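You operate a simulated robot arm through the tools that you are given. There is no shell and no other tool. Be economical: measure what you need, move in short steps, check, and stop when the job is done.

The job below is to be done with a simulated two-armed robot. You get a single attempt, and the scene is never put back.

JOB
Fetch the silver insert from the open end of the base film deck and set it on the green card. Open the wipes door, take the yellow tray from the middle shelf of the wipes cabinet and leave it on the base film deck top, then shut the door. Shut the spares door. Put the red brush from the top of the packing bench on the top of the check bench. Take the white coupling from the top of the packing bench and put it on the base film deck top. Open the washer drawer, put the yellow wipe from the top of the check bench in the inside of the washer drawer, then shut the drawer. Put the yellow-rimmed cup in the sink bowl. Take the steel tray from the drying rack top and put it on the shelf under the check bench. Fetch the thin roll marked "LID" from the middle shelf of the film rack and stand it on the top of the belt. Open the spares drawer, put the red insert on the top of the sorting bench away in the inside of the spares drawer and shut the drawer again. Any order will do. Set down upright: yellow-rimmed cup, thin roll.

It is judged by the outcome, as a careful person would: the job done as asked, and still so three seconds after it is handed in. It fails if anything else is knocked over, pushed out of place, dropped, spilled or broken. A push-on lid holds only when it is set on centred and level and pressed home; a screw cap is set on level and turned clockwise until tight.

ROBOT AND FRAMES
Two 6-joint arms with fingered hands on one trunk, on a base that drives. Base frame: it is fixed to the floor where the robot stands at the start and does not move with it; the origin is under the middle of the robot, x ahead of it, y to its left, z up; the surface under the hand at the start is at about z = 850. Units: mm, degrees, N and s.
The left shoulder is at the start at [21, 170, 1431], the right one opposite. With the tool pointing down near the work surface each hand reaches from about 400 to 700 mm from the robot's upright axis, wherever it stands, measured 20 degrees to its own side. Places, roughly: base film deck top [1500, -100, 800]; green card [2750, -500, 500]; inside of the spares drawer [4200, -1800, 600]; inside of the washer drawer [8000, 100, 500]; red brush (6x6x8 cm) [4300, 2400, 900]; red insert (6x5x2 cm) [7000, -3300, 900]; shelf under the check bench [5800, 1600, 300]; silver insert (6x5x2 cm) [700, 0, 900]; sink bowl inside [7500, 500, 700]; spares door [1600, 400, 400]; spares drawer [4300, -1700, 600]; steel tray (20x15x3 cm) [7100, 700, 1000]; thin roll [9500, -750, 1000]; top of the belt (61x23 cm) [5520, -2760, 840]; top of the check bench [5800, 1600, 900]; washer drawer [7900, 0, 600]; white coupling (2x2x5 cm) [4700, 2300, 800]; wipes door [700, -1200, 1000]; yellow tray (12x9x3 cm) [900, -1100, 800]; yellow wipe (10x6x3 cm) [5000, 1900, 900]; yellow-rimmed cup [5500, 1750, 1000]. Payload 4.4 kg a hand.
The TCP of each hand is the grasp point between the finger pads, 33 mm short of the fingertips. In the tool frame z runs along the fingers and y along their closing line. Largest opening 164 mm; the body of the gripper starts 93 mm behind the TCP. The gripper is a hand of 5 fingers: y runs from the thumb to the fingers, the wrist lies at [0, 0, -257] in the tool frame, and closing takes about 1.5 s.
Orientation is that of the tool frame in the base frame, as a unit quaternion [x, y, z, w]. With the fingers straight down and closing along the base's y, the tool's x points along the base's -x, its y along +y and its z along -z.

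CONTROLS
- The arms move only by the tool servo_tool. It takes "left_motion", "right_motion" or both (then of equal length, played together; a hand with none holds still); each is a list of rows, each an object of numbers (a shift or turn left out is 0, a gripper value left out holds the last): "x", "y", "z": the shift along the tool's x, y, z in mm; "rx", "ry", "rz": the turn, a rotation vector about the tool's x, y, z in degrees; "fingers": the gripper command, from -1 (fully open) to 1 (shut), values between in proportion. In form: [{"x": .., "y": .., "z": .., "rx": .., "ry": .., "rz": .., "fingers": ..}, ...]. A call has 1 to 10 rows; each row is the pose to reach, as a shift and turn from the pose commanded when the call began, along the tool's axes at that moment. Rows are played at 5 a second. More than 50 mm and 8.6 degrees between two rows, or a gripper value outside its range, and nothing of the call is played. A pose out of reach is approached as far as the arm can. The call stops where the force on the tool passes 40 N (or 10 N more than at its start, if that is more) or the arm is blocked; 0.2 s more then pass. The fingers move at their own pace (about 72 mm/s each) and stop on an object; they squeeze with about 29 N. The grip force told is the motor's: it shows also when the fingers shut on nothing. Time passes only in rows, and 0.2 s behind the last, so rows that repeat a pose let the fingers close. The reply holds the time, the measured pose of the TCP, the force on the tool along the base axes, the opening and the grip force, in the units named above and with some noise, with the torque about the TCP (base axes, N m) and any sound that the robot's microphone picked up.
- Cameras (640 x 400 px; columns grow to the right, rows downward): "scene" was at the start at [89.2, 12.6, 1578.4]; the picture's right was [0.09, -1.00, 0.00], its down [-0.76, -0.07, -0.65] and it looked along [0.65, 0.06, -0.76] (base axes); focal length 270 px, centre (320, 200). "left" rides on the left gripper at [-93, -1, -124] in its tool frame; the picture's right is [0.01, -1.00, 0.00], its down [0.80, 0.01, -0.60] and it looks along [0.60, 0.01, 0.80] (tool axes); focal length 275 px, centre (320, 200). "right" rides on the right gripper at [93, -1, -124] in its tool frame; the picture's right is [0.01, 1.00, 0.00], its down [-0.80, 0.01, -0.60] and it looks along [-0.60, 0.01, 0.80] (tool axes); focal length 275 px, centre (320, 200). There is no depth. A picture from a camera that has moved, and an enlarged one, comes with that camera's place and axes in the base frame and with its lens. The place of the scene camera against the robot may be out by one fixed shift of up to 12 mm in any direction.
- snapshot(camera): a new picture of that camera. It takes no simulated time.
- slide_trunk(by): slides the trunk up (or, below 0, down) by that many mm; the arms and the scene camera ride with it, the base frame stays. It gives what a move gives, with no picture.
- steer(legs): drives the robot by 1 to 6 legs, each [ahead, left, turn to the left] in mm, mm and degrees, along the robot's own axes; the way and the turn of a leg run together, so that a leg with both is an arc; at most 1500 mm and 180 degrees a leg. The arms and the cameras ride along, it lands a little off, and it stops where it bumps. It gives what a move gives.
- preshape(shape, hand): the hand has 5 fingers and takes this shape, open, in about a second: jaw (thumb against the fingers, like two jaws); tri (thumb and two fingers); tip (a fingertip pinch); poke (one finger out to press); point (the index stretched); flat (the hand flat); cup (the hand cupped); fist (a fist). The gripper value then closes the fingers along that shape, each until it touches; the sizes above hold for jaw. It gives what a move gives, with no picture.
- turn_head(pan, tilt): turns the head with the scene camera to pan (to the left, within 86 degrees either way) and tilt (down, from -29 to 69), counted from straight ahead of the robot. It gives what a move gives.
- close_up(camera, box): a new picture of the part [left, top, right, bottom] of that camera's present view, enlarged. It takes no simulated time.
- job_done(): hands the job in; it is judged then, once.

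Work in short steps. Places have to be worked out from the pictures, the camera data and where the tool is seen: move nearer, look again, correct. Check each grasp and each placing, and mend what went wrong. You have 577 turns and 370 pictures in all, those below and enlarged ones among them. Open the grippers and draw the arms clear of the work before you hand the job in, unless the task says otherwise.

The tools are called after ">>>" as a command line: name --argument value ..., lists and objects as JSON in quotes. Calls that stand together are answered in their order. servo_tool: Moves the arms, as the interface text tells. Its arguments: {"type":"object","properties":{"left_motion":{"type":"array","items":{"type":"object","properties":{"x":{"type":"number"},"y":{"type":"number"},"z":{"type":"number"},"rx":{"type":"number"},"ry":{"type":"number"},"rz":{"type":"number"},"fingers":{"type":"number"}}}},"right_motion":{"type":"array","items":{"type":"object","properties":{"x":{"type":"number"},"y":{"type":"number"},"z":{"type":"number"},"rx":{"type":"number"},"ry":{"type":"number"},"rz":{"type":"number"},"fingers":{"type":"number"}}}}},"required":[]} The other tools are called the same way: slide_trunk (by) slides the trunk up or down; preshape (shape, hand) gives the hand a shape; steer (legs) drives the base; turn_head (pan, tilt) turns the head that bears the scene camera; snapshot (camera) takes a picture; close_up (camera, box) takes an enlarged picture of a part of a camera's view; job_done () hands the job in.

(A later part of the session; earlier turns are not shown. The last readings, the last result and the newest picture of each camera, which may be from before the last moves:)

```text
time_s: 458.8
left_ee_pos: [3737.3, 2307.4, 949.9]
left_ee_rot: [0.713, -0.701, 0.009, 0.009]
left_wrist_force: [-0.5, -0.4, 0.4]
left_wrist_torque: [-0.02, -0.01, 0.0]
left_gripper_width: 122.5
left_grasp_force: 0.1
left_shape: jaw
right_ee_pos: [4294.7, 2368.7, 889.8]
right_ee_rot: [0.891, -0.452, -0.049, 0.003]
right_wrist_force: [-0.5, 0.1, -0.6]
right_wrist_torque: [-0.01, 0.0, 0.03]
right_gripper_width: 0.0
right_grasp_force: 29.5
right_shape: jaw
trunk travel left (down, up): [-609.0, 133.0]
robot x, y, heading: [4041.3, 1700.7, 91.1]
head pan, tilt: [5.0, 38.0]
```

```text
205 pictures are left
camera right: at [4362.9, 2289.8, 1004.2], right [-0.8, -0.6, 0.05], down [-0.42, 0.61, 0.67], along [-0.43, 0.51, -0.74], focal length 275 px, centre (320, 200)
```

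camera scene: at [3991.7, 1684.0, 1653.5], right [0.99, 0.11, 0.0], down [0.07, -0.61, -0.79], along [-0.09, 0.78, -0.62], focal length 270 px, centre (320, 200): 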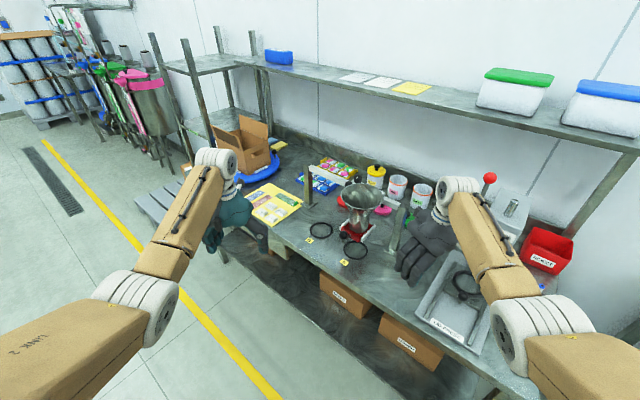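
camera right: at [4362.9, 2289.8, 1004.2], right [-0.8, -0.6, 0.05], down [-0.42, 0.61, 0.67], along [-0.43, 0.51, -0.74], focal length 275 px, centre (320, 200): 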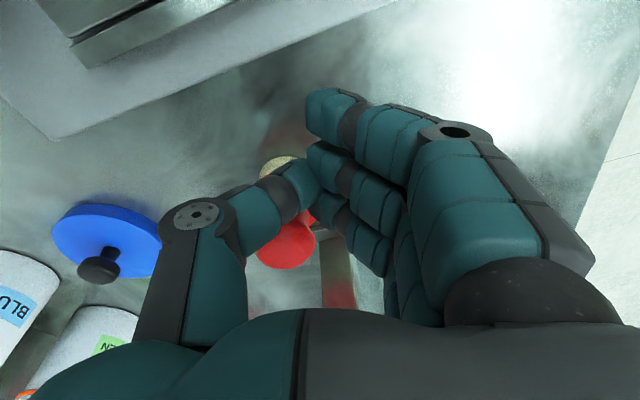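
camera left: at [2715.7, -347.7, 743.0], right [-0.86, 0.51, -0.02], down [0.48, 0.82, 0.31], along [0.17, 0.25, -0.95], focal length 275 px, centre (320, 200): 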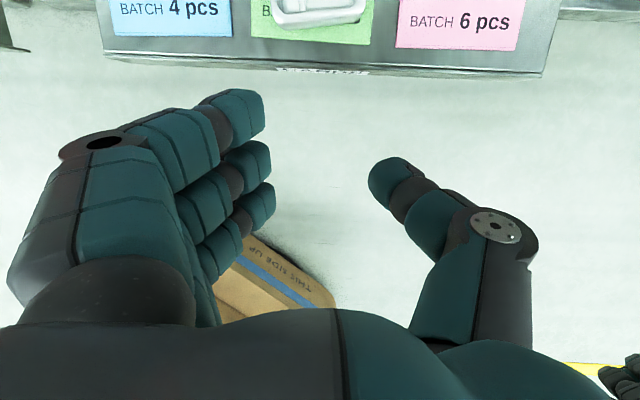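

Again it slips out past the thumb. I lift off and try the "tri" hand shape, which should centre round objects better.

>>> servo_tool --right_motion '[{"fingers": 0.3}, {"fingers": -0.35}, {"fingers": -0.35}, {"fingers": -0.35}]'

>>> slide_trunk --by 125

>>> preshape --hand "right" --shape "tri"

>>> snapshot --camera "right"

```text
time_s: 459.8
left_ee_pos: [3737.4, 2307.8, 951.1]
left_ee_rot: [0.713, -0.701, 0.008, 0.009]
left_wrist_force: [-0.4, 0.9, -0.4]
left_wrist_torque: [0.01, 0.03, -0.01]
left_gripper_width: 122.8
left_grasp_force: 0.0
left_shape: jaw
right_ee_pos: [4295.2, 2368.7, 889.8]
right_ee_rot: [0.891, -0.452, -0.049, 0.003]
right_wrist_force: [0.1, -0.8, -0.1]
right_wrist_torque: [0.04, 0.0, -0.01]
right_gripper_width: 109.8
right_grasp_force: 0.0
right_shape: jaw
trunk travel left (down, up): [-609.0, 133.0]
robot x, y, heading: [4037.6, 1702.2, 91.2]
head pan, tilt: [5.0, 38.0]
```

```text
time_s: 461.3
left_ee_pos: [3733.0, 2308.2, 1072.5]
left_ee_rot: [0.714, -0.7, 0.011, 0.009]
left_wrist_force: [0.4, 0.2, 0.5]
left_wrist_torque: [0.0, -0.02, 0.0]
left_gripper_width: 122.7
left_grasp_force: 0.0
left_shape: jaw
right_ee_pos: [4287.9, 2371.5, 1016.9]
right_ee_rot: [0.892, -0.45, -0.049, 0.001]
right_wrist_force: [0.5, 0.0, -0.4]
right_wrist_torque: [0.01, 0.03, -0.01]
right_gripper_width: 110.0
right_grasp_force: 0.1
right_shape: jaw
trunk travel left (down, up): [-734.0, 8.0]
robot x, y, heading: [4038.4, 1702.3, 91.2]
head pan, tilt: [5.0, 38.0]
```

```text
time_s: 462.2
left_ee_pos: [3732.6, 2309.3, 1072.3]
left_ee_rot: [0.713, -0.701, 0.01, 0.008]
left_wrist_force: [0.0, -0.7, 0.1]
left_wrist_torque: [-0.03, -0.02, 0.01]
left_gripper_width: 122.7
left_grasp_force: 0.0
left_shape: jaw
right_ee_pos: [4287.3, 2369.8, 1015.8]
right_ee_rot: [0.892, -0.45, -0.047, 0.001]
right_wrist_force: [0.7, -0.3, 0.3]
right_wrist_torque: [0.02, -0.01, -0.02]
right_gripper_width: 164.0
right_grasp_force: 0.1
right_shape: tri
trunk travel left (down, up): [-734.0, 8.0]
robot x, y, heading: [4038.5, 1702.4, 91.0]
head pan, tilt: [5.0, 38.0]
```

```text
204 pictures are left
camera right: at [4355.0, 2291.8, 1130.9], right [-0.8, -0.6, 0.04], down [-0.43, 0.61, 0.66], along [-0.43, 0.51, -0.75], focal length 275 px, centre (320, 200)
```

right: 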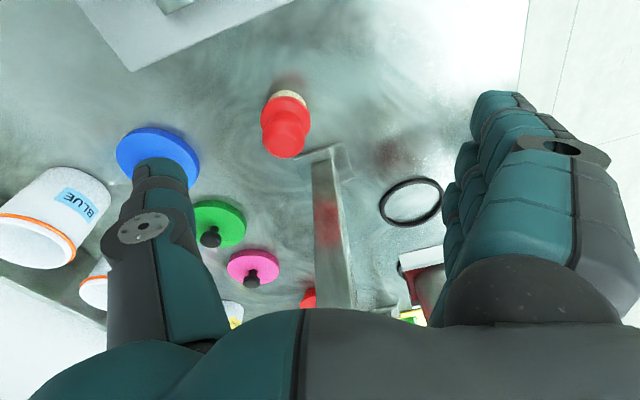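

I test-close the tri shape in the air to see where the fingers meet.

>>> servo_tool --right_motion '[{"fingers": 0}, {"fingers": 0.5}, {"fingers": 0.7}, {"fingers": 0.7}, {"fingers": 0.7}, {"fingers": 0.7}]'

>>> snapshot --camera "right"

```text
time_s: 463.6
left_ee_pos: [3731.5, 2308.6, 1072.1]
left_ee_rot: [0.713, -0.701, 0.011, 0.009]
left_wrist_force: [-0.4, 0.0, -0.3]
left_wrist_torque: [0.03, -0.01, 0.0]
left_gripper_width: 122.5
left_grasp_force: 0.1
left_shape: jaw
right_ee_pos: [4288.8, 2369.7, 1015.4]
right_ee_rot: [0.891, -0.451, -0.048, 0.002]
right_wrist_force: [-0.5, -0.5, -0.2]
right_wrist_torque: [0.0, 0.0, 0.0]
right_gripper_width: 25.2
right_grasp_force: 0.0
right_shape: tri
trunk travel left (down, up): [-734.0, 8.0]
robot x, y, heading: [4039.0, 1705.1, 91.1]
head pan, tilt: [5.0, 38.0]
```

```text
203 pictures are left
camera right: at [4355.1, 2290.9, 1130.2], right [-0.8, -0.6, 0.05], down [-0.43, 0.61, 0.66], along [-0.43, 0.51, -0.75], focal length 275 px, centre (320, 200)
```

right: 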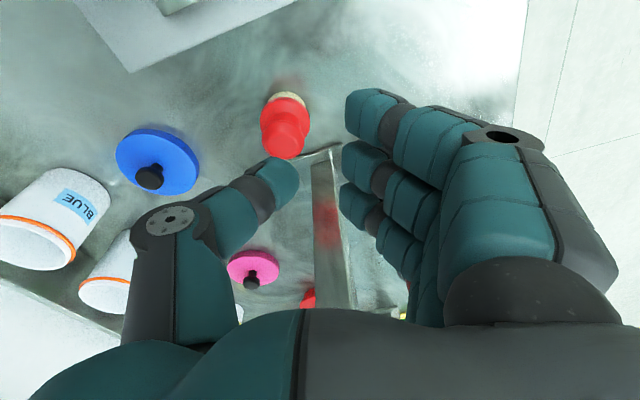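

The hand's thumb seems to oppose the index/middle side (about x=+20 in tool frame). I yaw the hand 33° more so the post stays between palm and thumb, and put the brush opposite the thumb.

>>> preshape --hand "right" --shape "jaw"

>>> servo_tool --right_motion '[{"rz": -8, "fingers": -0.35}, {"rz": -16}, {"rz": -24}, {"rz": -33}, {"rz": -33}]'

>>> snapshot --camera "right"

```text
time_s: 464.5
left_ee_pos: [3732.9, 2307.0, 1071.9]
left_ee_rot: [0.712, -0.702, 0.011, 0.009]
left_wrist_force: [0.1, -0.2, -0.7]
left_wrist_torque: [0.0, 0.03, 0.0]
left_gripper_width: 122.7
left_grasp_force: 0.0
left_shape: jaw
right_ee_pos: [4287.9, 2369.2, 1013.4]
right_ee_rot: [0.892, -0.45, -0.048, 0.002]
right_wrist_force: [0.9, 0.4, -0.3]
right_wrist_torque: [0.0, 0.0, 0.02]
right_gripper_width: 163.7
right_grasp_force: 0.1
right_shape: jaw
trunk travel left (down, up): [-734.0, 8.0]
robot x, y, heading: [4041.4, 1699.6, 90.9]
head pan, tilt: [5.0, 38.0]
```

```text
refused: row 4 steps farther than a row can; nothing moved
```

```text
202 pictures are left
camera right: at [4355.2, 2290.4, 1129.9], right [-0.8, -0.6, 0.05], down [-0.43, 0.61, 0.66], along [-0.43, 0.51, -0.75], focal length 275 px, centre (320, 200)
```

right: 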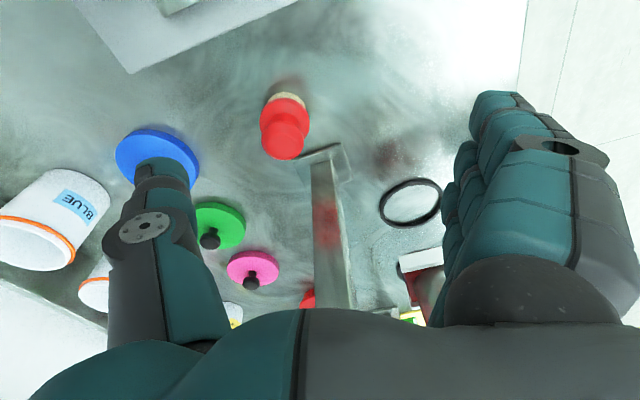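

>>> servo_tool --right_motion '[{"rz": -6.6, "fingers": -0.35}, {"rz": -13.2}, {"rz": -19.8}, {"rz": -26.4}, {"rz": -33}, {"rz": -33}]'

>>> snapshot --camera "right"

```text
time_s: 465.6
left_ee_pos: [3736.4, 2305.2, 1075.3]
left_ee_rot: [0.712, -0.702, 0.009, 0.007]
left_wrist_force: [1.2, -0.4, -0.1]
left_wrist_torque: [0.01, 0.1, 0.0]
left_gripper_width: 122.7
left_grasp_force: 0.0
left_shape: jaw
right_ee_pos: [4284.2, 2365.3, 1015.7]
right_ee_rot: [0.974, -0.219, -0.053, -0.006]
right_wrist_force: [-5.5, 5.2, 4.5]
right_wrist_torque: [-0.95, -1.35, 0.33]
right_gripper_width: 111.2
right_grasp_force: 0.1
right_shape: jaw
trunk travel left (down, up): [-734.0, 8.0]
robot x, y, heading: [4040.1, 1703.1, 91.2]
head pan, tilt: [5.0, 38.0]
stopped in row 5 (right hand): the force on the tool passed its limit at 52 N (the readings are from after the stop); the commanded pose is now the measured one
```

```text
201 pictures are left
camera right: at [4381.5, 2322.0, 1129.1], right [-0.42, -0.91, 0.01], down [-0.66, 0.31, 0.68], along [-0.62, 0.28, -0.73], focal length 275 px, centre (320, 200)
```

right: 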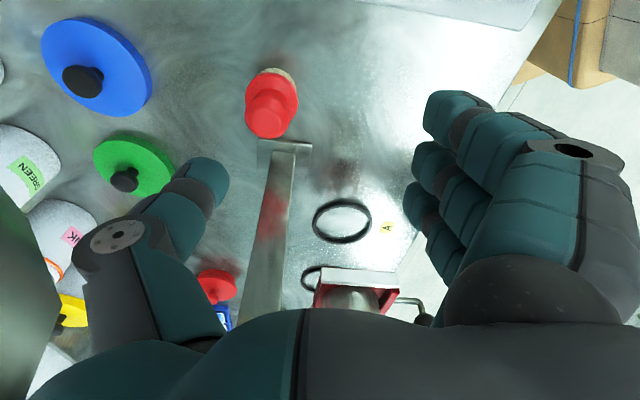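

Something (the press column) blocks further yaw. I go back to the previous yaw, and will instead pull the brush into open space with a single finger ("poke" shape).

>>> servo_tool --right_motion '[{"rz": 7}, {"rz": 14}, {"rz": 21}, {"rz": 28}, {"rz": 28}]'

>>> preshape --hand "right" --shape "poke"

>>> snapshot --camera "right"

>>> snapshot --camera "scene"

```text
time_s: 466.8
left_ee_pos: [3733.4, 2309.9, 1072.9]
left_ee_rot: [0.713, -0.702, 0.011, 0.007]
left_wrist_force: [-0.4, -0.9, -0.1]
left_wrist_torque: [-0.01, 0.0, -0.02]
left_gripper_width: 122.7
left_grasp_force: 0.0
left_shape: jaw
right_ee_pos: [4286.2, 2365.3, 1013.9]
right_ee_rot: [0.891, -0.451, -0.051, 0.008]
right_wrist_force: [0.6, -0.5, -0.4]
right_wrist_torque: [-0.02, -0.01, 0.02]
right_gripper_width: 111.1
right_grasp_force: 0.0
right_shape: jaw
trunk travel left (down, up): [-734.0, 8.0]
robot x, y, heading: [4040.8, 1701.0, 91.2]
head pan, tilt: [5.0, 38.0]
```

```text
time_s: 467.7
left_ee_pos: [3733.0, 2308.8, 1072.9]
left_ee_rot: [0.712, -0.702, 0.01, 0.008]
left_wrist_force: [-0.5, -0.3, -0.2]
left_wrist_torque: [0.03, 0.02, 0.0]
left_gripper_width: 122.7
left_grasp_force: 0.0
left_shape: jaw
right_ee_pos: [4284.9, 2366.4, 1012.8]
right_ee_rot: [0.891, -0.451, -0.049, 0.008]
right_wrist_force: [0.0, 0.2, -0.9]
right_wrist_torque: [0.02, 0.02, 0.01]
right_gripper_width: 0.0
right_grasp_force: 0.1
right_shape: poke
trunk travel left (down, up): [-734.0, 8.0]
robot x, y, heading: [4040.1, 1703.4, 91.2]
head pan, tilt: [5.0, 38.0]
```

```text
200 pictures are left
camera right: at [4353.9, 2287.9, 1128.6], right [-0.8, -0.6, 0.06], down [-0.42, 0.62, 0.66], along [-0.44, 0.5, -0.75], focal length 275 px, centre (320, 200)
```

right: 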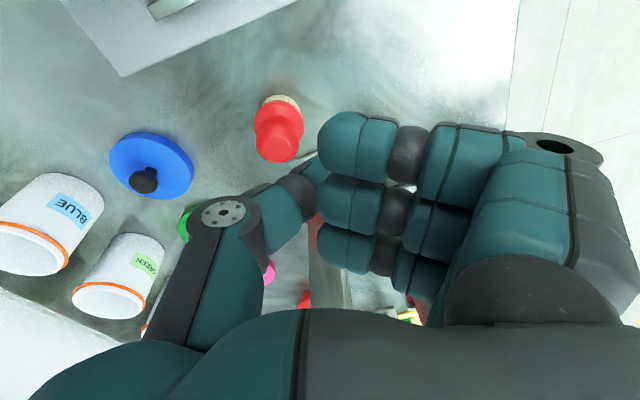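

```text
199 pictures are left
camera scene: at [4026.0, 1804.9, 1645.4], right [0.99, 0.11, 0.0], down [0.07, -0.61, -0.79], along [-0.08, 0.78, -0.62], focal length 270 px, centre (320, 200)
```

scene: 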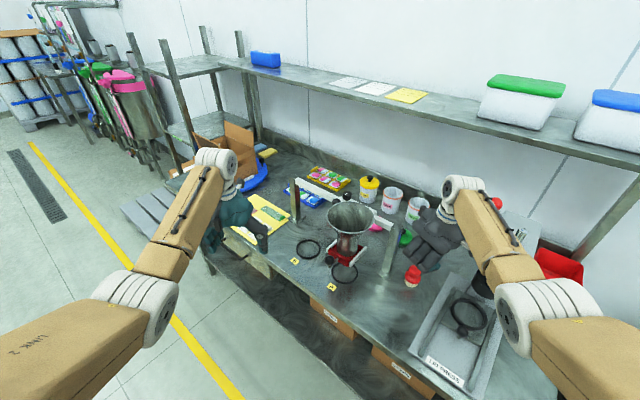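

The poke shape is no help. I return to "jaw" fully open, and set the brush opposite the thumb (x=+20 in the tool), with the post between the finger planes.

>>> preshape --hand "right" --shape "jaw"

>>> servo_tool --right_motion '[{"x": -12, "y": -14, "fingers": -1}, {"x": -24, "y": -28}, {"x": -24, "y": -28}]'

>>> slide_trunk --by -70

>>> snapshot --camera "right"

```text
time_s: 468.6
left_ee_pos: [3733.3, 2308.1, 1073.4]
left_ee_rot: [0.713, -0.701, 0.011, 0.007]
left_wrist_force: [-0.3, 0.4, 0.5]
left_wrist_torque: [0.0, -0.01, -0.03]
left_gripper_width: 122.6
left_grasp_force: 0.0
left_shape: jaw
right_ee_pos: [4285.9, 2365.2, 1013.9]
right_ee_rot: [0.891, -0.451, -0.049, 0.009]
right_wrist_force: [0.0, 0.0, -0.4]
right_wrist_torque: [0.0, 0.0, 0.0]
right_gripper_width: 163.8
right_grasp_force: 0.0
right_shape: jaw
trunk travel left (down, up): [-734.0, 8.0]
robot x, y, heading: [4040.4, 1702.3, 91.3]
head pan, tilt: [5.0, 38.0]
```

```text
time_s: 469.4
left_ee_pos: [3733.5, 2309.0, 1073.4]
left_ee_rot: [0.713, -0.701, 0.01, 0.008]
left_wrist_force: [0.8, 0.8, 0.2]
left_wrist_torque: [-0.03, -0.02, -0.01]
left_gripper_width: 122.6
left_grasp_force: 0.1
left_shape: jaw
right_ee_pos: [4294.6, 2397.8, 1013.4]
right_ee_rot: [0.891, -0.45, -0.05, 0.009]
right_wrist_force: [-0.5, -0.4, -0.1]
right_wrist_torque: [-0.01, 0.0, -0.03]
right_gripper_width: 163.6
right_grasp_force: 0.1
right_shape: jaw
right hand out of reach, approached as far as the arm can: row 2, 3
trunk travel left (down, up): [-734.0, 8.0]
robot x, y, heading: [4040.3, 1705.0, 91.2]
head pan, tilt: [5.0, 38.0]
```

```text
time_s: 470.5
left_ee_pos: [3739.2, 2308.0, 1006.8]
left_ee_rot: [0.713, -0.701, 0.008, 0.01]
left_wrist_force: [0.0, -0.3, -0.1]
left_wrist_torque: [-0.02, 0.06, 0.02]
left_gripper_width: 122.5
left_grasp_force: 0.1
left_shape: jaw
right_ee_pos: [4301.5, 2397.7, 944.7]
right_ee_rot: [0.891, -0.451, -0.052, 0.009]
right_wrist_force: [-0.1, 0.1, -0.3]
right_wrist_torque: [-0.01, 0.04, -0.01]
right_gripper_width: 163.9
right_grasp_force: 0.1
right_shape: jaw
trunk travel left (down, up): [-664.0, 78.0]
robot x, y, heading: [4041.2, 1699.2, 91.2]
head pan, tilt: [5.0, 38.0]
```

```text
198 pictures are left
camera right: at [4370.1, 2320.0, 1058.4], right [-0.8, -0.6, 0.06], down [-0.42, 0.62, 0.66], along [-0.44, 0.5, -0.75], focal length 275 px, centre (320, 200)
```

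right: 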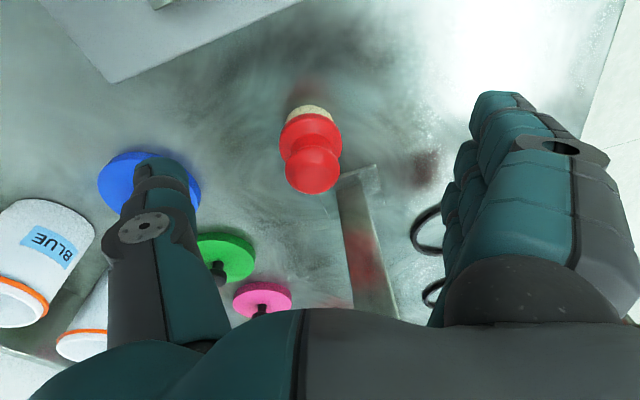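

Clear all round. I lower to grasp height and close gently, then look.

>>> slide_trunk --by -54

>>> servo_tool --right_motion '[{"fingers": -0.5}, {"fingers": 0}, {"fingers": 0.35}, {"fingers": 0.35}, {"fingers": 0.35}, {"fingers": 0.35}]'

>>> snapshot --camera "right"

```text
time_s: 471.4
left_ee_pos: [3737.5, 2307.7, 951.0]
left_ee_rot: [0.713, -0.701, 0.008, 0.009]
left_wrist_force: [-0.5, -0.3, 0.6]
left_wrist_torque: [0.03, 0.02, 0.01]
left_gripper_width: 122.5
left_grasp_force: 0.1
left_shape: jaw
right_ee_pos: [4300.3, 2398.1, 891.1]
right_ee_rot: [0.89, -0.452, -0.051, 0.009]
right_wrist_force: [0.2, -0.1, -0.1]
right_wrist_torque: [-0.04, -0.02, 0.03]
right_gripper_width: 164.0
right_grasp_force: 0.1
right_shape: jaw
trunk travel left (down, up): [-610.0, 132.0]
robot x, y, heading: [4046.0, 1700.4, 91.2]
head pan, tilt: [5.0, 38.0]
```

```text
time_s: 472.8
left_ee_pos: [3737.1, 2307.5, 950.8]
left_ee_rot: [0.712, -0.702, 0.009, 0.01]
left_wrist_force: [-0.6, 0.6, -0.2]
left_wrist_torque: [0.0, 0.04, -0.02]
left_gripper_width: 122.6
left_grasp_force: 0.0
left_shape: jaw
right_ee_pos: [4299.9, 2397.5, 890.8]
right_ee_rot: [0.89, -0.452, -0.051, 0.008]
right_wrist_force: [0.5, -0.2, -0.6]
right_wrist_torque: [0.0, -0.01, 0.03]
right_gripper_width: 54.4
right_grasp_force: 0.1
right_shape: jaw
trunk travel left (down, up): [-610.0, 132.0]
robot x, y, heading: [4040.2, 1701.4, 91.0]
head pan, tilt: [5.0, 38.0]
```

```text
197 pictures are left
camera right: at [4368.2, 2320.0, 1005.0], right [-0.8, -0.6, 0.06], down [-0.42, 0.62, 0.66], along [-0.44, 0.5, -0.75], focal length 275 px, centre (320, 200)
```

right: 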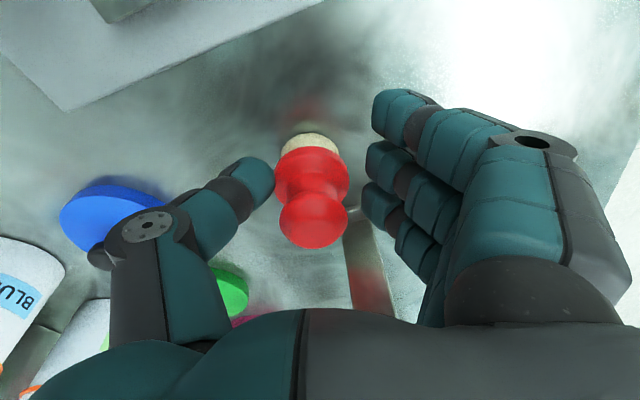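

>>> servo_tool --right_motion '[{"fingers": 0.45}, {"fingers": 0.5}, {"fingers": 0.55}, {"fingers": 0.55}]'

>>> snapshot --camera "right"

```text
time_s: 473.8
left_ee_pos: [3737.6, 2308.8, 951.0]
left_ee_rot: [0.712, -0.702, 0.008, 0.009]
left_wrist_force: [0.1, -0.2, -0.6]
left_wrist_torque: [0.04, -0.01, -0.02]
left_gripper_width: 122.5
left_grasp_force: 0.0
left_shape: jaw
right_ee_pos: [4300.1, 2398.5, 889.9]
right_ee_rot: [0.89, -0.452, -0.051, 0.008]
right_wrist_force: [0.7, 0.0, -0.3]
right_wrist_torque: [-0.04, -0.02, -0.01]
right_gripper_width: 37.7
right_grasp_force: 0.0
right_shape: jaw
trunk travel left (down, up): [-610.0, 132.0]
robot x, y, heading: [4040.9, 1699.1, 90.9]
head pan, tilt: [5.0, 38.0]
```

```text
196 pictures are left
camera right: at [4368.2, 2320.0, 1005.0], right [-0.8, -0.6, 0.06], down [-0.42, 0.62, 0.66], along [-0.44, 0.5, -0.75], focal length 275 px, centre (320, 200)
```

right: 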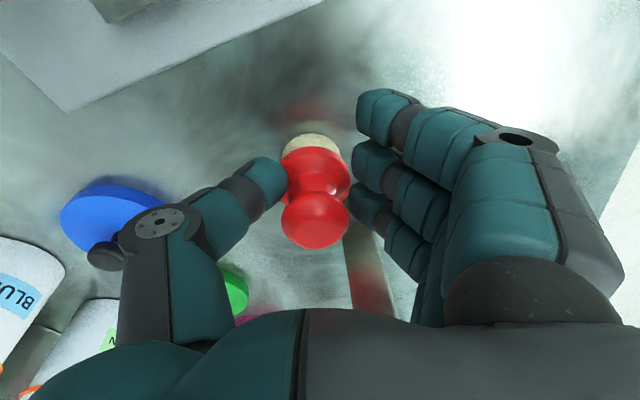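

Contact on both sides now. I close the rest.

>>> servo_tool --right_motion '[{"fingers": 0.65}, {"fingers": 0.8}, {"fingers": 1}, {"fingers": 1}]'

>>> snapshot --camera "right"

```text
time_s: 474.8
left_ee_pos: [3736.5, 2307.5, 952.1]
left_ee_rot: [0.713, -0.701, 0.008, 0.01]
left_wrist_force: [-0.3, 0.7, 0.1]
left_wrist_torque: [-0.01, -0.01, 0.01]
left_gripper_width: 122.8
left_grasp_force: 0.0
left_shape: jaw
right_ee_pos: [4299.2, 2398.3, 891.1]
right_ee_rot: [0.891, -0.451, -0.052, 0.009]
right_wrist_force: [-0.6, 0.3, 5.4]
right_wrist_torque: [0.14, -0.07, 0.02]
right_gripper_width: 20.8
right_grasp_force: 29.3
right_shape: jaw
trunk travel left (down, up): [-610.0, 132.0]
robot x, y, heading: [4043.7, 1701.9, 91.0]
head pan, tilt: [5.0, 38.0]
```

```text
195 pictures are left
camera right: at [4367.9, 2319.9, 1005.7], right [-0.8, -0.6, 0.06], down [-0.42, 0.62, 0.66], along [-0.44, 0.5, -0.74], focal length 275 px, centre (320, 200)
```

right: 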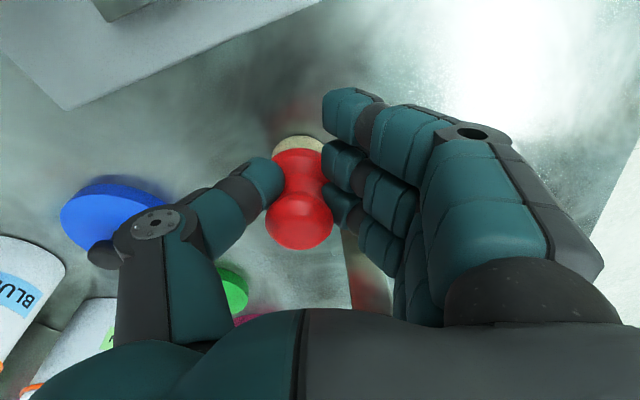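

Gripped (force 29 N). I lift.

>>> slide_trunk --by 40

>>> snapshot --camera "right"

```text
time_s: 475.7
left_ee_pos: [3738.1, 2308.1, 989.6]
left_ee_rot: [0.713, -0.701, 0.008, 0.01]
left_wrist_force: [-0.1, 0.1, -0.6]
left_wrist_torque: [-0.02, -0.02, -0.02]
left_gripper_width: 122.5
left_grasp_force: 0.0
left_shape: jaw
right_ee_pos: [4300.4, 2398.2, 929.7]
right_ee_rot: [0.891, -0.451, -0.051, 0.01]
right_wrist_force: [0.6, 0.1, -0.8]
right_wrist_torque: [-0.04, 0.0, -0.02]
right_gripper_width: 20.9
right_grasp_force: 28.7
right_shape: jaw
trunk travel left (down, up): [-650.0, 92.0]
robot x, y, heading: [4043.7, 1700.7, 91.2]
head pan, tilt: [5.0, 38.0]
```

```text
194 pictures are left
camera right: at [4368.4, 2320.0, 1044.2], right [-0.8, -0.6, 0.06], down [-0.42, 0.62, 0.66], along [-0.44, 0.5, -0.75], focal length 275 px, centre (320, 200)
```

right: 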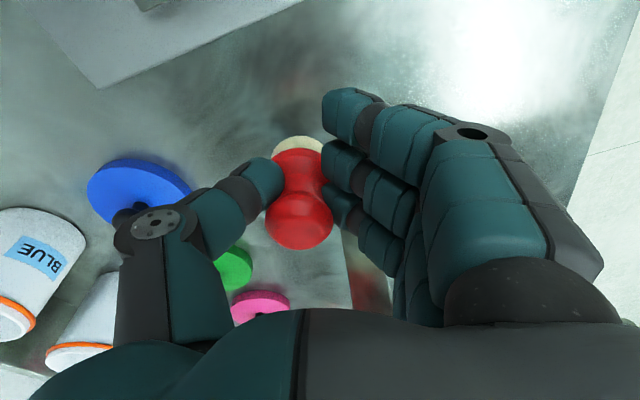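

The brush is held. I raise fully, back out, and square up toward the white coupling for the left hand.

>>> slide_trunk --by 92

>>> steer --legs '[[-320, 0, 0], [0, 0, -31], [0, -377, 0], [230, 0, 0]]'

>>> turn_head --pan 5 --tilt 40

>>> snapshot --camera "scene"

```text
time_s: 476.9
left_ee_pos: [3737.1, 2307.8, 1081.9]
left_ee_rot: [0.712, -0.702, 0.009, 0.008]
left_wrist_force: [-0.5, 0.0, 0.2]
left_wrist_torque: [0.0, -0.03, -0.01]
left_gripper_width: 122.6
left_grasp_force: 0.0
left_shape: jaw
right_ee_pos: [4300.4, 2398.9, 1023.9]
right_ee_rot: [0.891, -0.452, -0.051, 0.007]
right_wrist_force: [0.8, 0.8, -0.3]
right_wrist_torque: [0.0, -0.02, 0.04]
right_gripper_width: 20.9
right_grasp_force: 28.8
right_shape: jaw
trunk travel left (down, up): [-742.0, 0.0]
robot x, y, heading: [4042.6, 1701.7, 91.0]
head pan, tilt: [5.0, 38.0]
```

```text
time_s: 478.1
left_ee_pos: [3733.3, 2220.9, 1081.6]
left_ee_rot: [0.715, -0.699, 0.01, 0.009]
left_wrist_force: [0.4, -0.4, 0.0]
left_wrist_torque: [0.0, 0.09, 0.01]
left_gripper_width: 122.6
left_grasp_force: 0.0
left_shape: jaw
right_ee_pos: [4278.4, 2321.9, 1025.6]
right_ee_rot: [0.897, -0.439, -0.057, 0.005]
right_wrist_force: [0.2, 0.0, -1.0]
right_wrist_torque: [0.01, -0.03, 0.0]
right_gripper_width: 20.7
right_grasp_force: 28.8
right_shape: jaw
trunk travel left (down, up): [-742.0, 0.0]
robot x, y, heading: [4043.9, 1613.5, 91.5]
head pan, tilt: [5.0, 38.0]
stopped in leg 1: the robot was blocked; the commanded pose is now the measured one
```

```text
time_s: 478.8
left_ee_pos: [3730.9, 2220.5, 1079.6]
left_ee_rot: [0.715, -0.699, 0.01, 0.008]
left_wrist_force: [-0.2, -0.4, 0.4]
left_wrist_torque: [-0.03, -0.04, -0.02]
left_gripper_width: 122.6
left_grasp_force: 0.0
left_shape: jaw
right_ee_pos: [4280.4, 2319.6, 1024.1]
right_ee_rot: [0.896, -0.441, -0.056, 0.004]
right_wrist_force: [0.2, 0.8, -1.1]
right_wrist_torque: [0.0, 0.0, 0.0]
right_gripper_width: 21.0
right_grasp_force: 29.0
right_shape: jaw
trunk travel left (down, up): [-742.0, 0.0]
robot x, y, heading: [4040.6, 1613.5, 91.6]
head pan, tilt: [5.0, 40.0]
```

```text
193 pictures are left
camera scene: at [4028.7, 1719.9, 1650.3], right [0.99, 0.11, 0.0], down [0.07, -0.64, -0.76], along [-0.08, 0.76, -0.65], focal length 270 px, centre (320, 200)
```

scene: 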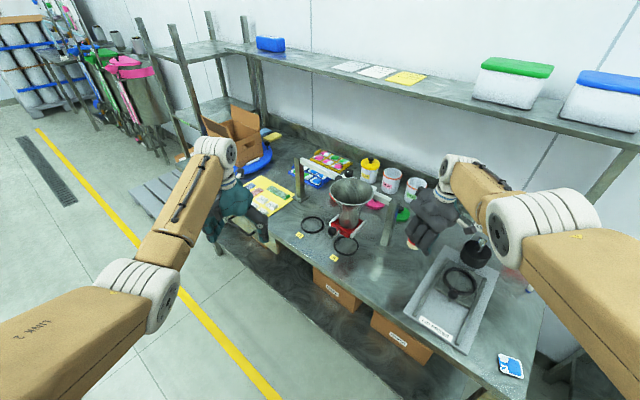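

Blocked – the hand's camera side is probably against the press head. I retrace the way in: first left, then back and left.

>>> steer --legs '[[10, 40, 0]]'

>>> steer --legs '[[-260, 95, 0]]'

>>> snapshot --camera "scene"

```text
time_s: 479.6
left_ee_pos: [3696.8, 2228.8, 1083.8]
left_ee_rot: [0.715, -0.699, 0.007, 0.009]
left_wrist_force: [-0.3, -0.5, -0.8]
left_wrist_torque: [0.01, 0.02, -0.01]
left_gripper_width: 122.5
left_grasp_force: 0.1
left_shape: jaw
right_ee_pos: [4246.9, 2325.1, 1024.9]
right_ee_rot: [0.895, -0.443, -0.057, 0.005]
right_wrist_force: [-0.6, 0.1, -0.6]
right_wrist_torque: [0.01, -0.01, -0.01]
right_gripper_width: 21.0
right_grasp_force: 28.4
right_shape: jaw
trunk travel left (down, up): [-742.0, 0.0]
robot x, y, heading: [4002.3, 1624.6, 91.4]
head pan, tilt: [5.0, 40.0]
```

```text
time_s: 481.5
left_ee_pos: [3602.4, 1970.3, 1083.6]
left_ee_rot: [0.719, -0.695, 0.008, 0.007]
left_wrist_force: [0.2, 0.9, -0.5]
left_wrist_torque: [0.04, -0.02, -0.03]
left_gripper_width: 122.6
left_grasp_force: 0.1
left_shape: jaw
right_ee_pos: [4152.0, 2073.9, 1025.1]
right_ee_rot: [0.897, -0.438, -0.056, 0.006]
right_wrist_force: [0.0, 0.4, -0.3]
right_wrist_torque: [0.02, -0.02, 0.02]
right_gripper_width: 20.8
right_grasp_force: 29.3
right_shape: jaw
trunk travel left (down, up): [-742.0, 0.0]
robot x, y, heading: [3919.6, 1366.9, 92.0]
head pan, tilt: [5.0, 40.0]
```

```text
192 pictures are left
camera scene: at [3906.5, 1470.5, 1650.6], right [0.99, 0.12, 0.0], down [0.08, -0.64, -0.77], along [-0.09, 0.76, -0.64], focal length 270 px, centre (320, 200)
```

scene: 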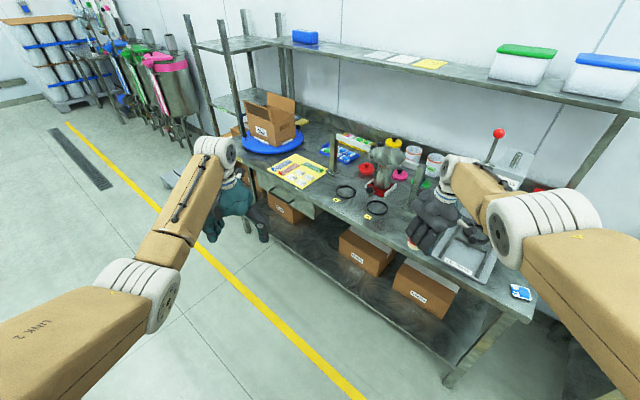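

Clear. Now I turn to face the bench squarely, shift right and approach the coupling.

>>> steer --legs '[[0, 0, -32], [0, -450, 0], [330, 0, 0]]'

>>> snapshot --camera "scene"

>>> snapshot --camera "left"

```text
time_s: 487.6
left_ee_pos: [4509.9, 2117.3, 1082.9]
left_ee_rot: [-0.508, 0.861, -0.007, -0.011]
left_wrist_force: [0.4, 0.3, 0.6]
left_wrist_torque: [-0.04, -0.02, 0.01]
left_gripper_width: 122.6
left_grasp_force: 0.0
left_shape: jaw
right_ee_pos: [5035.7, 1925.9, 1024.5]
right_ee_rot: [0.75, -0.66, -0.055, -0.01]
right_wrist_force: [0.4, -0.1, -0.9]
right_wrist_torque: [-0.02, 0.02, 0.01]
right_gripper_width: 20.9
right_grasp_force: 29.3
right_shape: jaw
trunk travel left (down, up): [-742.0, 0.0]
robot x, y, heading: [4473.1, 1441.7, 61.5]
head pan, tilt: [5.0, 40.0]
```

```text
191 pictures are left
camera scene: at [4513.1, 1533.5, 1650.5], right [0.92, -0.4, 0.0], down [-0.26, -0.59, -0.77], along [0.31, 0.7, -0.64], focal length 270 px, centre (320, 200)
```

scene: 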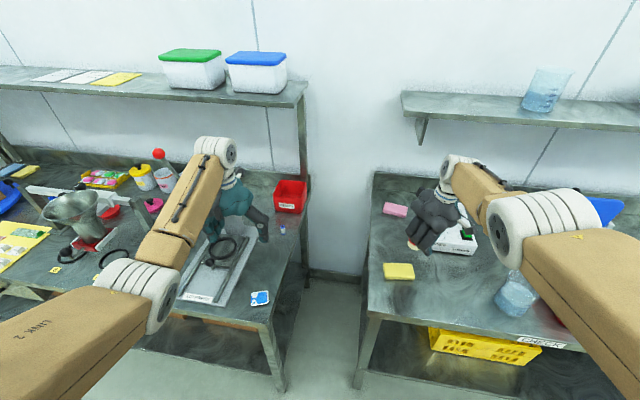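

```text
190 pictures are left
camera left: at [4556.9, 2200.0, 1205.4], right [0.87, -0.49, 0.0], down [-0.39, -0.68, 0.62], along [-0.31, -0.54, -0.79], focal length 275 px, centre (320, 200)
```

left: 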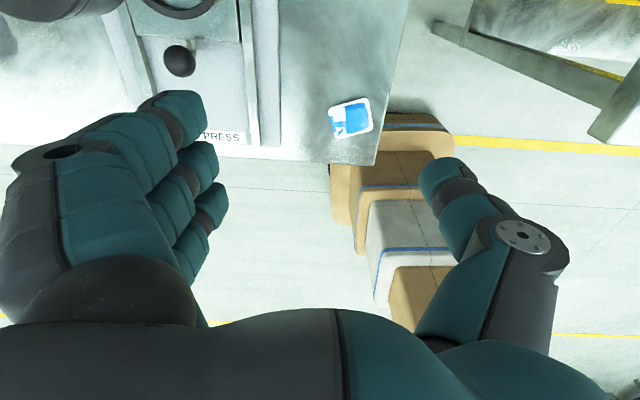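

I move to bring the left hand over the coupling.

>>> steer --legs '[[190, -63, 0]]'

>>> snapshot --camera "left"

>>> snapshot --camera "scene"

```text
time_s: 489.2
left_ee_pos: [4657.7, 2251.4, 1082.7]
left_ee_rot: [-0.509, 0.861, -0.006, -0.011]
left_wrist_force: [0.3, -0.3, -0.7]
left_wrist_torque: [-0.02, 0.05, 0.02]
left_gripper_width: 122.4
left_grasp_force: 0.1
left_shape: jaw
right_ee_pos: [5182.1, 2060.4, 1023.8]
right_ee_rot: [0.749, -0.66, -0.055, -0.01]
right_wrist_force: [-0.6, 0.3, -1.5]
right_wrist_torque: [-0.02, 0.04, 0.02]
right_gripper_width: 21.2
right_grasp_force: 29.2
right_shape: jaw
trunk travel left (down, up): [-742.0, 0.0]
robot x, y, heading: [4620.5, 1573.5, 61.3]
head pan, tilt: [5.0, 40.0]
```

```text
189 pictures are left
camera left: at [4703.7, 2335.1, 1205.1], right [0.87, -0.49, 0.0], down [-0.39, -0.68, 0.62], along [-0.31, -0.54, -0.79], focal length 275 px, centre (320, 200)
```

left: 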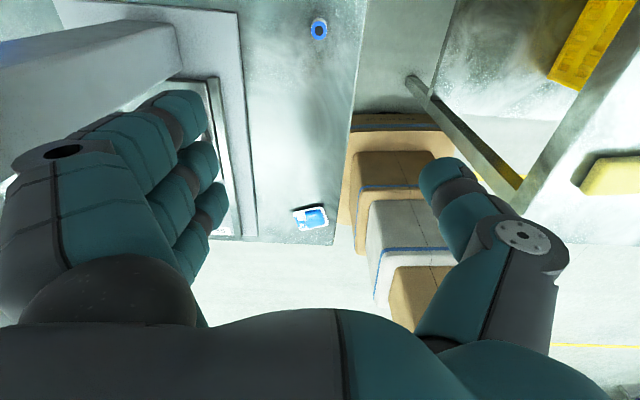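

```text
188 pictures are left
camera scene: at [4659.9, 1668.6, 1650.4], right [0.92, -0.4, 0.0], down [-0.26, -0.59, -0.77], along [0.31, 0.7, -0.64], focal length 270 px, centre (320, 200)
```

scene: 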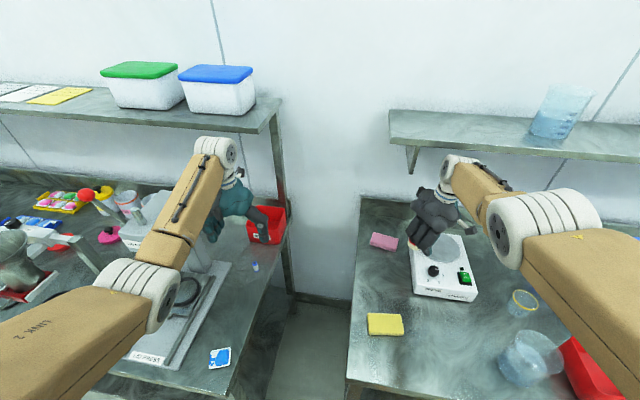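

The coupling is 59 mm ahead of the hand. I go forward 48 and look.

>>> steer --legs '[[48, -2, 0]]'

>>> slide_trunk --by -110

>>> snapshot --camera "left"

```text
time_s: 490.3
left_ee_pos: [4682.0, 2294.2, 1084.1]
left_ee_rot: [-0.507, 0.862, -0.006, -0.011]
left_wrist_force: [0.8, 0.2, -0.2]
left_wrist_torque: [-0.02, -0.01, 0.0]
left_gripper_width: 122.8
left_grasp_force: 0.0
left_shape: jaw
right_ee_pos: [5203.6, 2095.8, 1015.7]
right_ee_rot: [0.749, -0.661, -0.054, -0.001]
right_wrist_force: [0.1, -0.8, -0.9]
right_wrist_torque: [-0.02, -0.03, 0.01]
right_gripper_width: 21.0
right_grasp_force: 29.5
right_shape: jaw
trunk travel left (down, up): [-742.0, 0.0]
robot x, y, heading: [4644.1, 1616.2, 61.3]
head pan, tilt: [5.0, 40.0]
stopped in leg 1: the robot was blocked; the commanded pose is now the measured one
```

```text
time_s: 490.9
left_ee_pos: [4682.5, 2293.1, 1049.4]
left_ee_rot: [-0.508, 0.862, -0.005, -0.009]
left_wrist_force: [-0.3, 0.4, 0.2]
left_wrist_torque: [-0.03, 0.04, -0.01]
left_gripper_width: 122.5
left_grasp_force: 0.1
left_shape: jaw
right_ee_pos: [5205.4, 2100.2, 991.3]
right_ee_rot: [0.75, -0.659, -0.056, -0.009]
right_wrist_force: [-2.9, -4.7, 16.9]
right_wrist_torque: [-0.14, -0.24, -0.08]
right_gripper_width: 21.5
right_grasp_force: 28.7
right_shape: jaw
trunk travel left (down, up): [-706.0, 36.0]
robot x, y, heading: [4642.7, 1619.7, 61.0]
head pan, tilt: [5.0, 40.0]
stopped: the force on the tool passed its limit at 55 N (the readings are from after the stop); the commanded pose is now the measured one
```

```text
187 pictures are left
camera left: at [4728.6, 2375.7, 1170.9], right [0.87, -0.5, 0.0], down [-0.39, -0.68, 0.62], along [-0.31, -0.53, -0.79], focal length 275 px, centre (320, 200)
```

left: 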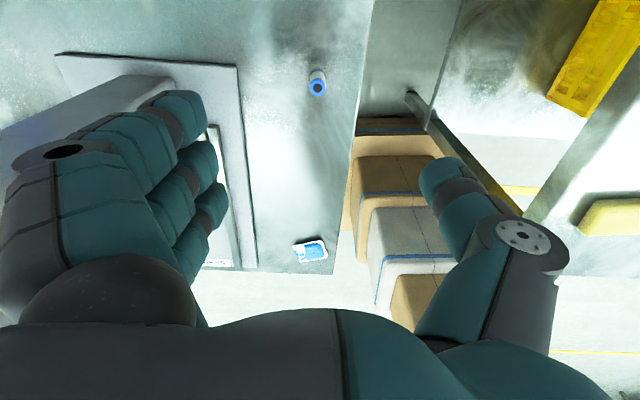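

The right hand (with brush) touched the stirrer on the check bench. I raise back up and draw the right hand back 150 mm.

>>> slide_trunk --by 36

>>> servo_tool --right_motion '[{"x": 30, "y": 22}, {"x": 60, "y": 45}, {"x": 91, "y": 67}, {"x": 121, "y": 89}]'

>>> snapshot --camera "scene"

```text
time_s: 491.7
left_ee_pos: [4682.4, 2293.7, 1082.6]
left_ee_rot: [-0.507, 0.862, -0.006, -0.01]
left_wrist_force: [0.2, 0.4, 0.1]
left_wrist_torque: [0.04, 0.02, 0.03]
left_gripper_width: 122.6
left_grasp_force: 0.0
left_shape: jaw
right_ee_pos: [5202.7, 2095.0, 1014.6]
right_ee_rot: [0.748, -0.662, -0.054, 0.0]
right_wrist_force: [0.7, 0.5, 0.1]
right_wrist_torque: [-0.05, -0.01, -0.02]
right_gripper_width: 20.9
right_grasp_force: 28.8
right_shape: jaw
trunk travel left (down, up): [-742.0, 0.0]
robot x, y, heading: [4643.0, 1616.4, 61.3]
head pan, tilt: [5.0, 40.0]
```

```text
time_s: 492.7
left_ee_pos: [4682.1, 2293.4, 1083.8]
left_ee_rot: [-0.507, 0.862, -0.005, -0.01]
left_wrist_force: [-0.5, 0.4, 0.2]
left_wrist_torque: [0.01, -0.02, 0.02]
left_gripper_width: 122.6
left_grasp_force: 0.0
left_shape: jaw
right_ee_pos: [5130.5, 1968.0, 1019.0]
right_ee_rot: [0.749, -0.661, -0.054, -0.008]
right_wrist_force: [0.4, -0.1, -0.6]
right_wrist_torque: [-0.02, -0.03, 0.03]
right_gripper_width: 20.9
right_grasp_force: 29.1
right_shape: jaw
trunk travel left (down, up): [-742.0, 0.0]
robot x, y, heading: [4640.6, 1616.7, 61.4]
head pan, tilt: [5.0, 40.0]
```

```text
186 pictures are left
camera scene: at [4683.6, 1709.1, 1650.6], right [0.92, -0.4, 0.0], down [-0.26, -0.59, -0.77], along [0.31, 0.7, -0.64], focal length 270 px, centre (320, 200)
```

scene: 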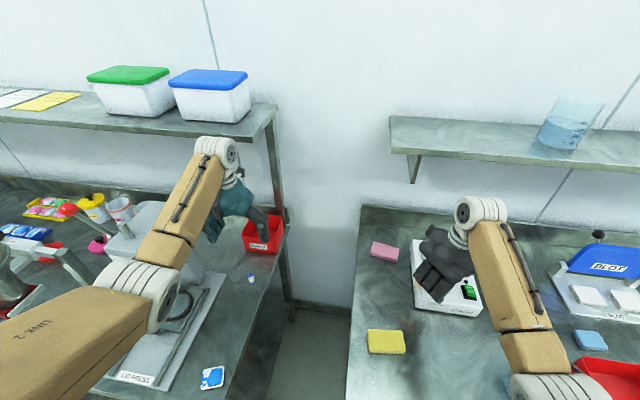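

Stirrer in place. I lower only the left arm (not the trunk) to the coupling.

>>> servo_tool --left_motion '[{"x": -8, "z": 40}, {"x": -8, "z": 80}, {"x": -8, "z": 120}, {"x": -8, "z": 130}]'

>>> snapshot --camera "left"

```text
time_s: 493.7
left_ee_pos: [4684.5, 2296.6, 951.4]
left_ee_rot: [-0.507, 0.862, -0.006, -0.01]
left_wrist_force: [0.0, 0.4, 0.1]
left_wrist_torque: [-0.02, 0.03, 0.01]
left_gripper_width: 122.3
left_grasp_force: 0.0
left_shape: jaw
right_ee_pos: [5131.5, 1968.9, 1018.8]
right_ee_rot: [0.749, -0.66, -0.055, -0.008]
right_wrist_force: [-1.7, 0.2, -0.4]
right_wrist_torque: [0.01, -0.01, 0.0]
right_gripper_width: 20.8
right_grasp_force: 28.6
right_shape: jaw
trunk travel left (down, up): [-742.0, 0.0]
robot x, y, heading: [4642.3, 1617.3, 61.4]
head pan, tilt: [5.0, 40.0]
```

```text
185 pictures are left
camera left: at [4731.4, 2380.5, 1074.3], right [0.87, -0.5, 0.0], down [-0.39, -0.68, 0.62], along [-0.31, -0.54, -0.79], focal length 275 px, centre (320, 200)
```

left: 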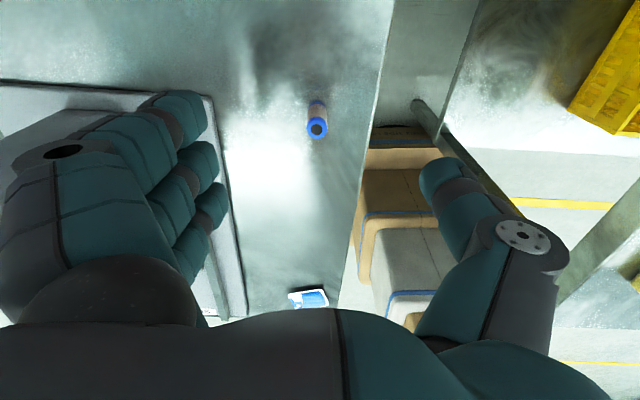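

The coupling is at (4690, 2314). I shift 9 mm forward and 3 sideways and lower to 889.

>>> servo_tool --left_motion '[{"x": -9, "y": 3, "fingers": -0.1}, {"x": -9, "y": 3, "z": 30}, {"x": -9, "y": 3, "z": 62}, {"x": -9, "y": 3, "z": 62}]'

>>> snapshot --camera "left"

```text
time_s: 494.7
left_ee_pos: [4681.5, 2299.8, 895.7]
left_ee_rot: [-0.507, 0.862, -0.006, -0.009]
left_wrist_force: [-0.2, 0.1, 0.8]
left_wrist_torque: [0.03, -0.02, 0.0]
left_gripper_width: 91.2
left_grasp_force: 0.1
left_shape: jaw
left hand out of reach, approached as far as the arm can: row 3, 4
right_ee_pos: [5131.1, 1968.7, 1020.1]
right_ee_rot: [0.749, -0.66, -0.055, -0.007]
right_wrist_force: [-0.8, -0.5, -1.6]
right_wrist_torque: [-0.04, -0.03, -0.01]
right_gripper_width: 20.9
right_grasp_force: 29.2
right_shape: jaw
trunk travel left (down, up): [-742.0, 0.0]
robot x, y, heading: [4645.0, 1618.0, 61.6]
head pan, tilt: [5.0, 40.0]
```

```text
184 pictures are left
camera left: at [4727.1, 2383.2, 1017.5], right [0.87, -0.5, 0.0], down [-0.39, -0.68, 0.62], along [-0.31, -0.54, -0.79], focal length 275 px, centre (320, 200)
```

left: 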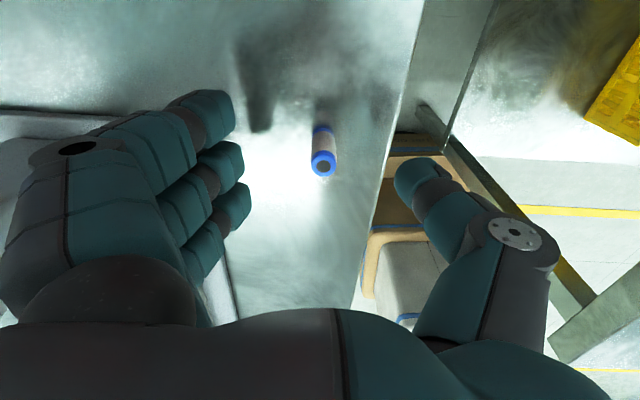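

I drive 12 mm forward to bring it opposite the thumb.

>>> steer --legs '[[13, 0, 0]]'

>>> snapshot --camera "left"

```text
time_s: 495.5
left_ee_pos: [4687.8, 2312.4, 894.8]
left_ee_rot: [-0.507, 0.862, -0.005, -0.009]
left_wrist_force: [-0.1, 0.2, 0.0]
left_wrist_torque: [-0.03, 0.0, -0.01]
left_gripper_width: 91.1
left_grasp_force: 0.0
left_shape: jaw
right_ee_pos: [5137.0, 1981.0, 1018.5]
right_ee_rot: [0.749, -0.66, -0.055, -0.009]
right_wrist_force: [-0.1, -0.6, 0.0]
right_wrist_torque: [-0.05, 0.02, -0.04]
right_gripper_width: 20.9
right_grasp_force: 29.1
right_shape: jaw
trunk travel left (down, up): [-742.0, 0.0]
robot x, y, heading: [4648.6, 1626.1, 61.2]
head pan, tilt: [5.0, 40.0]
```

```text
183 pictures are left
camera left: at [4734.2, 2394.5, 1017.8], right [0.87, -0.5, 0.0], down [-0.39, -0.68, 0.62], along [-0.31, -0.54, -0.79], focal length 275 px, centre (320, 200)
```

left: 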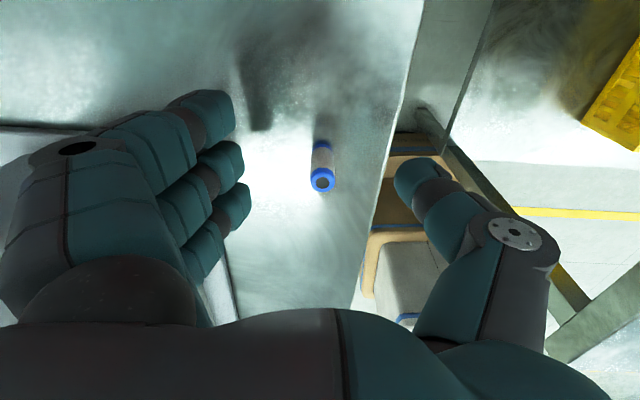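

Aligned. I close gradually and watch.

>>> servo_tool --left_motion '[{"fingers": 0.3}, {"fingers": 0.5}, {"fingers": 0.65}, {"fingers": 0.65}, {"fingers": 0.65}, {"fingers": 0.65}]'

>>> snapshot --camera "left"

```text
time_s: 496.9
left_ee_pos: [4687.5, 2313.0, 895.0]
left_ee_rot: [-0.507, 0.862, -0.005, -0.009]
left_wrist_force: [0.6, -0.6, -0.1]
left_wrist_torque: [-0.01, 0.02, -0.03]
left_gripper_width: 29.5
left_grasp_force: 0.0
left_shape: jaw
right_ee_pos: [5138.6, 1980.7, 1019.9]
right_ee_rot: [0.749, -0.66, -0.054, -0.007]
right_wrist_force: [0.7, 0.0, -1.1]
right_wrist_torque: [0.01, 0.05, 0.0]
right_gripper_width: 20.8
right_grasp_force: 28.1
right_shape: jaw
trunk travel left (down, up): [-742.0, 0.0]
robot x, y, heading: [4648.8, 1628.2, 61.0]
head pan, tilt: [5.0, 40.0]
```

```text
182 pictures are left
camera left: at [4734.3, 2394.9, 1017.5], right [0.87, -0.5, 0.0], down [-0.39, -0.68, 0.62], along [-0.31, -0.54, -0.79], focal length 275 px, centre (320, 200)
```

left: 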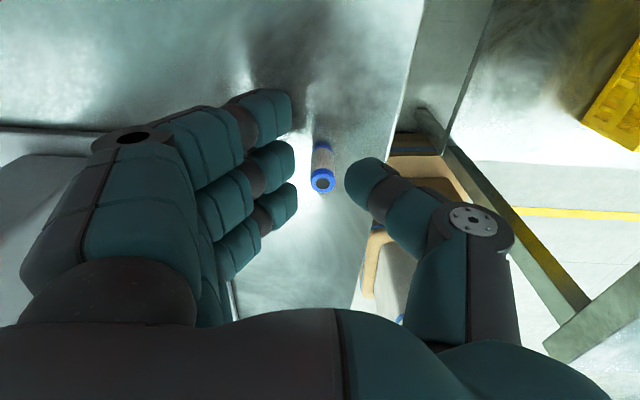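

>>> servo_tool --left_motion '[{"fingers": 0.75}, {"fingers": 0.85}, {"fingers": 1}, {"fingers": 1}, {"fingers": 1}]'

>>> snapshot --camera "left"

```text
time_s: 498.1
left_ee_pos: [4687.3, 2311.6, 895.5]
left_ee_rot: [-0.508, 0.861, -0.006, -0.009]
left_wrist_force: [0.4, 0.4, 0.2]
left_wrist_torque: [-0.03, 0.03, 0.01]
left_gripper_width: 0.0
left_grasp_force: 29.4
left_shape: jaw
right_ee_pos: [5137.9, 1980.8, 1018.8]
right_ee_rot: [0.748, -0.661, -0.055, -0.008]
right_wrist_force: [0.3, 0.0, -0.3]
right_wrist_torque: [0.0, 0.0, 0.02]
right_gripper_width: 21.1
right_grasp_force: 29.1
right_shape: jaw
trunk travel left (down, up): [-742.0, 0.0]
robot x, y, heading: [4651.0, 1628.2, 61.1]
head pan, tilt: [5.0, 40.0]
```

```text
181 pictures are left
camera left: at [4734.4, 2395.0, 1017.5], right [0.87, -0.5, 0.0], down [-0.39, -0.68, 0.62], along [-0.31, -0.54, -0.79], focal length 275 px, centre (320, 200)
```

left: 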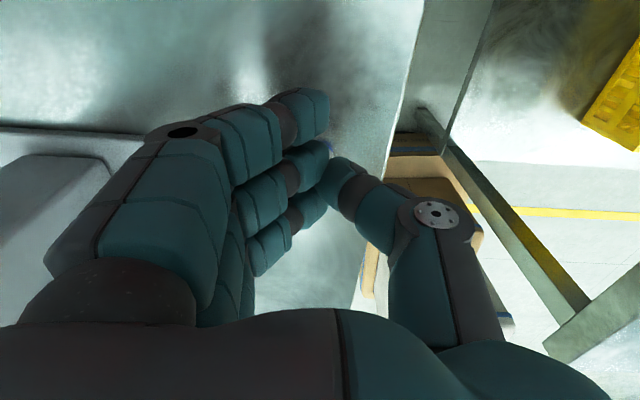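

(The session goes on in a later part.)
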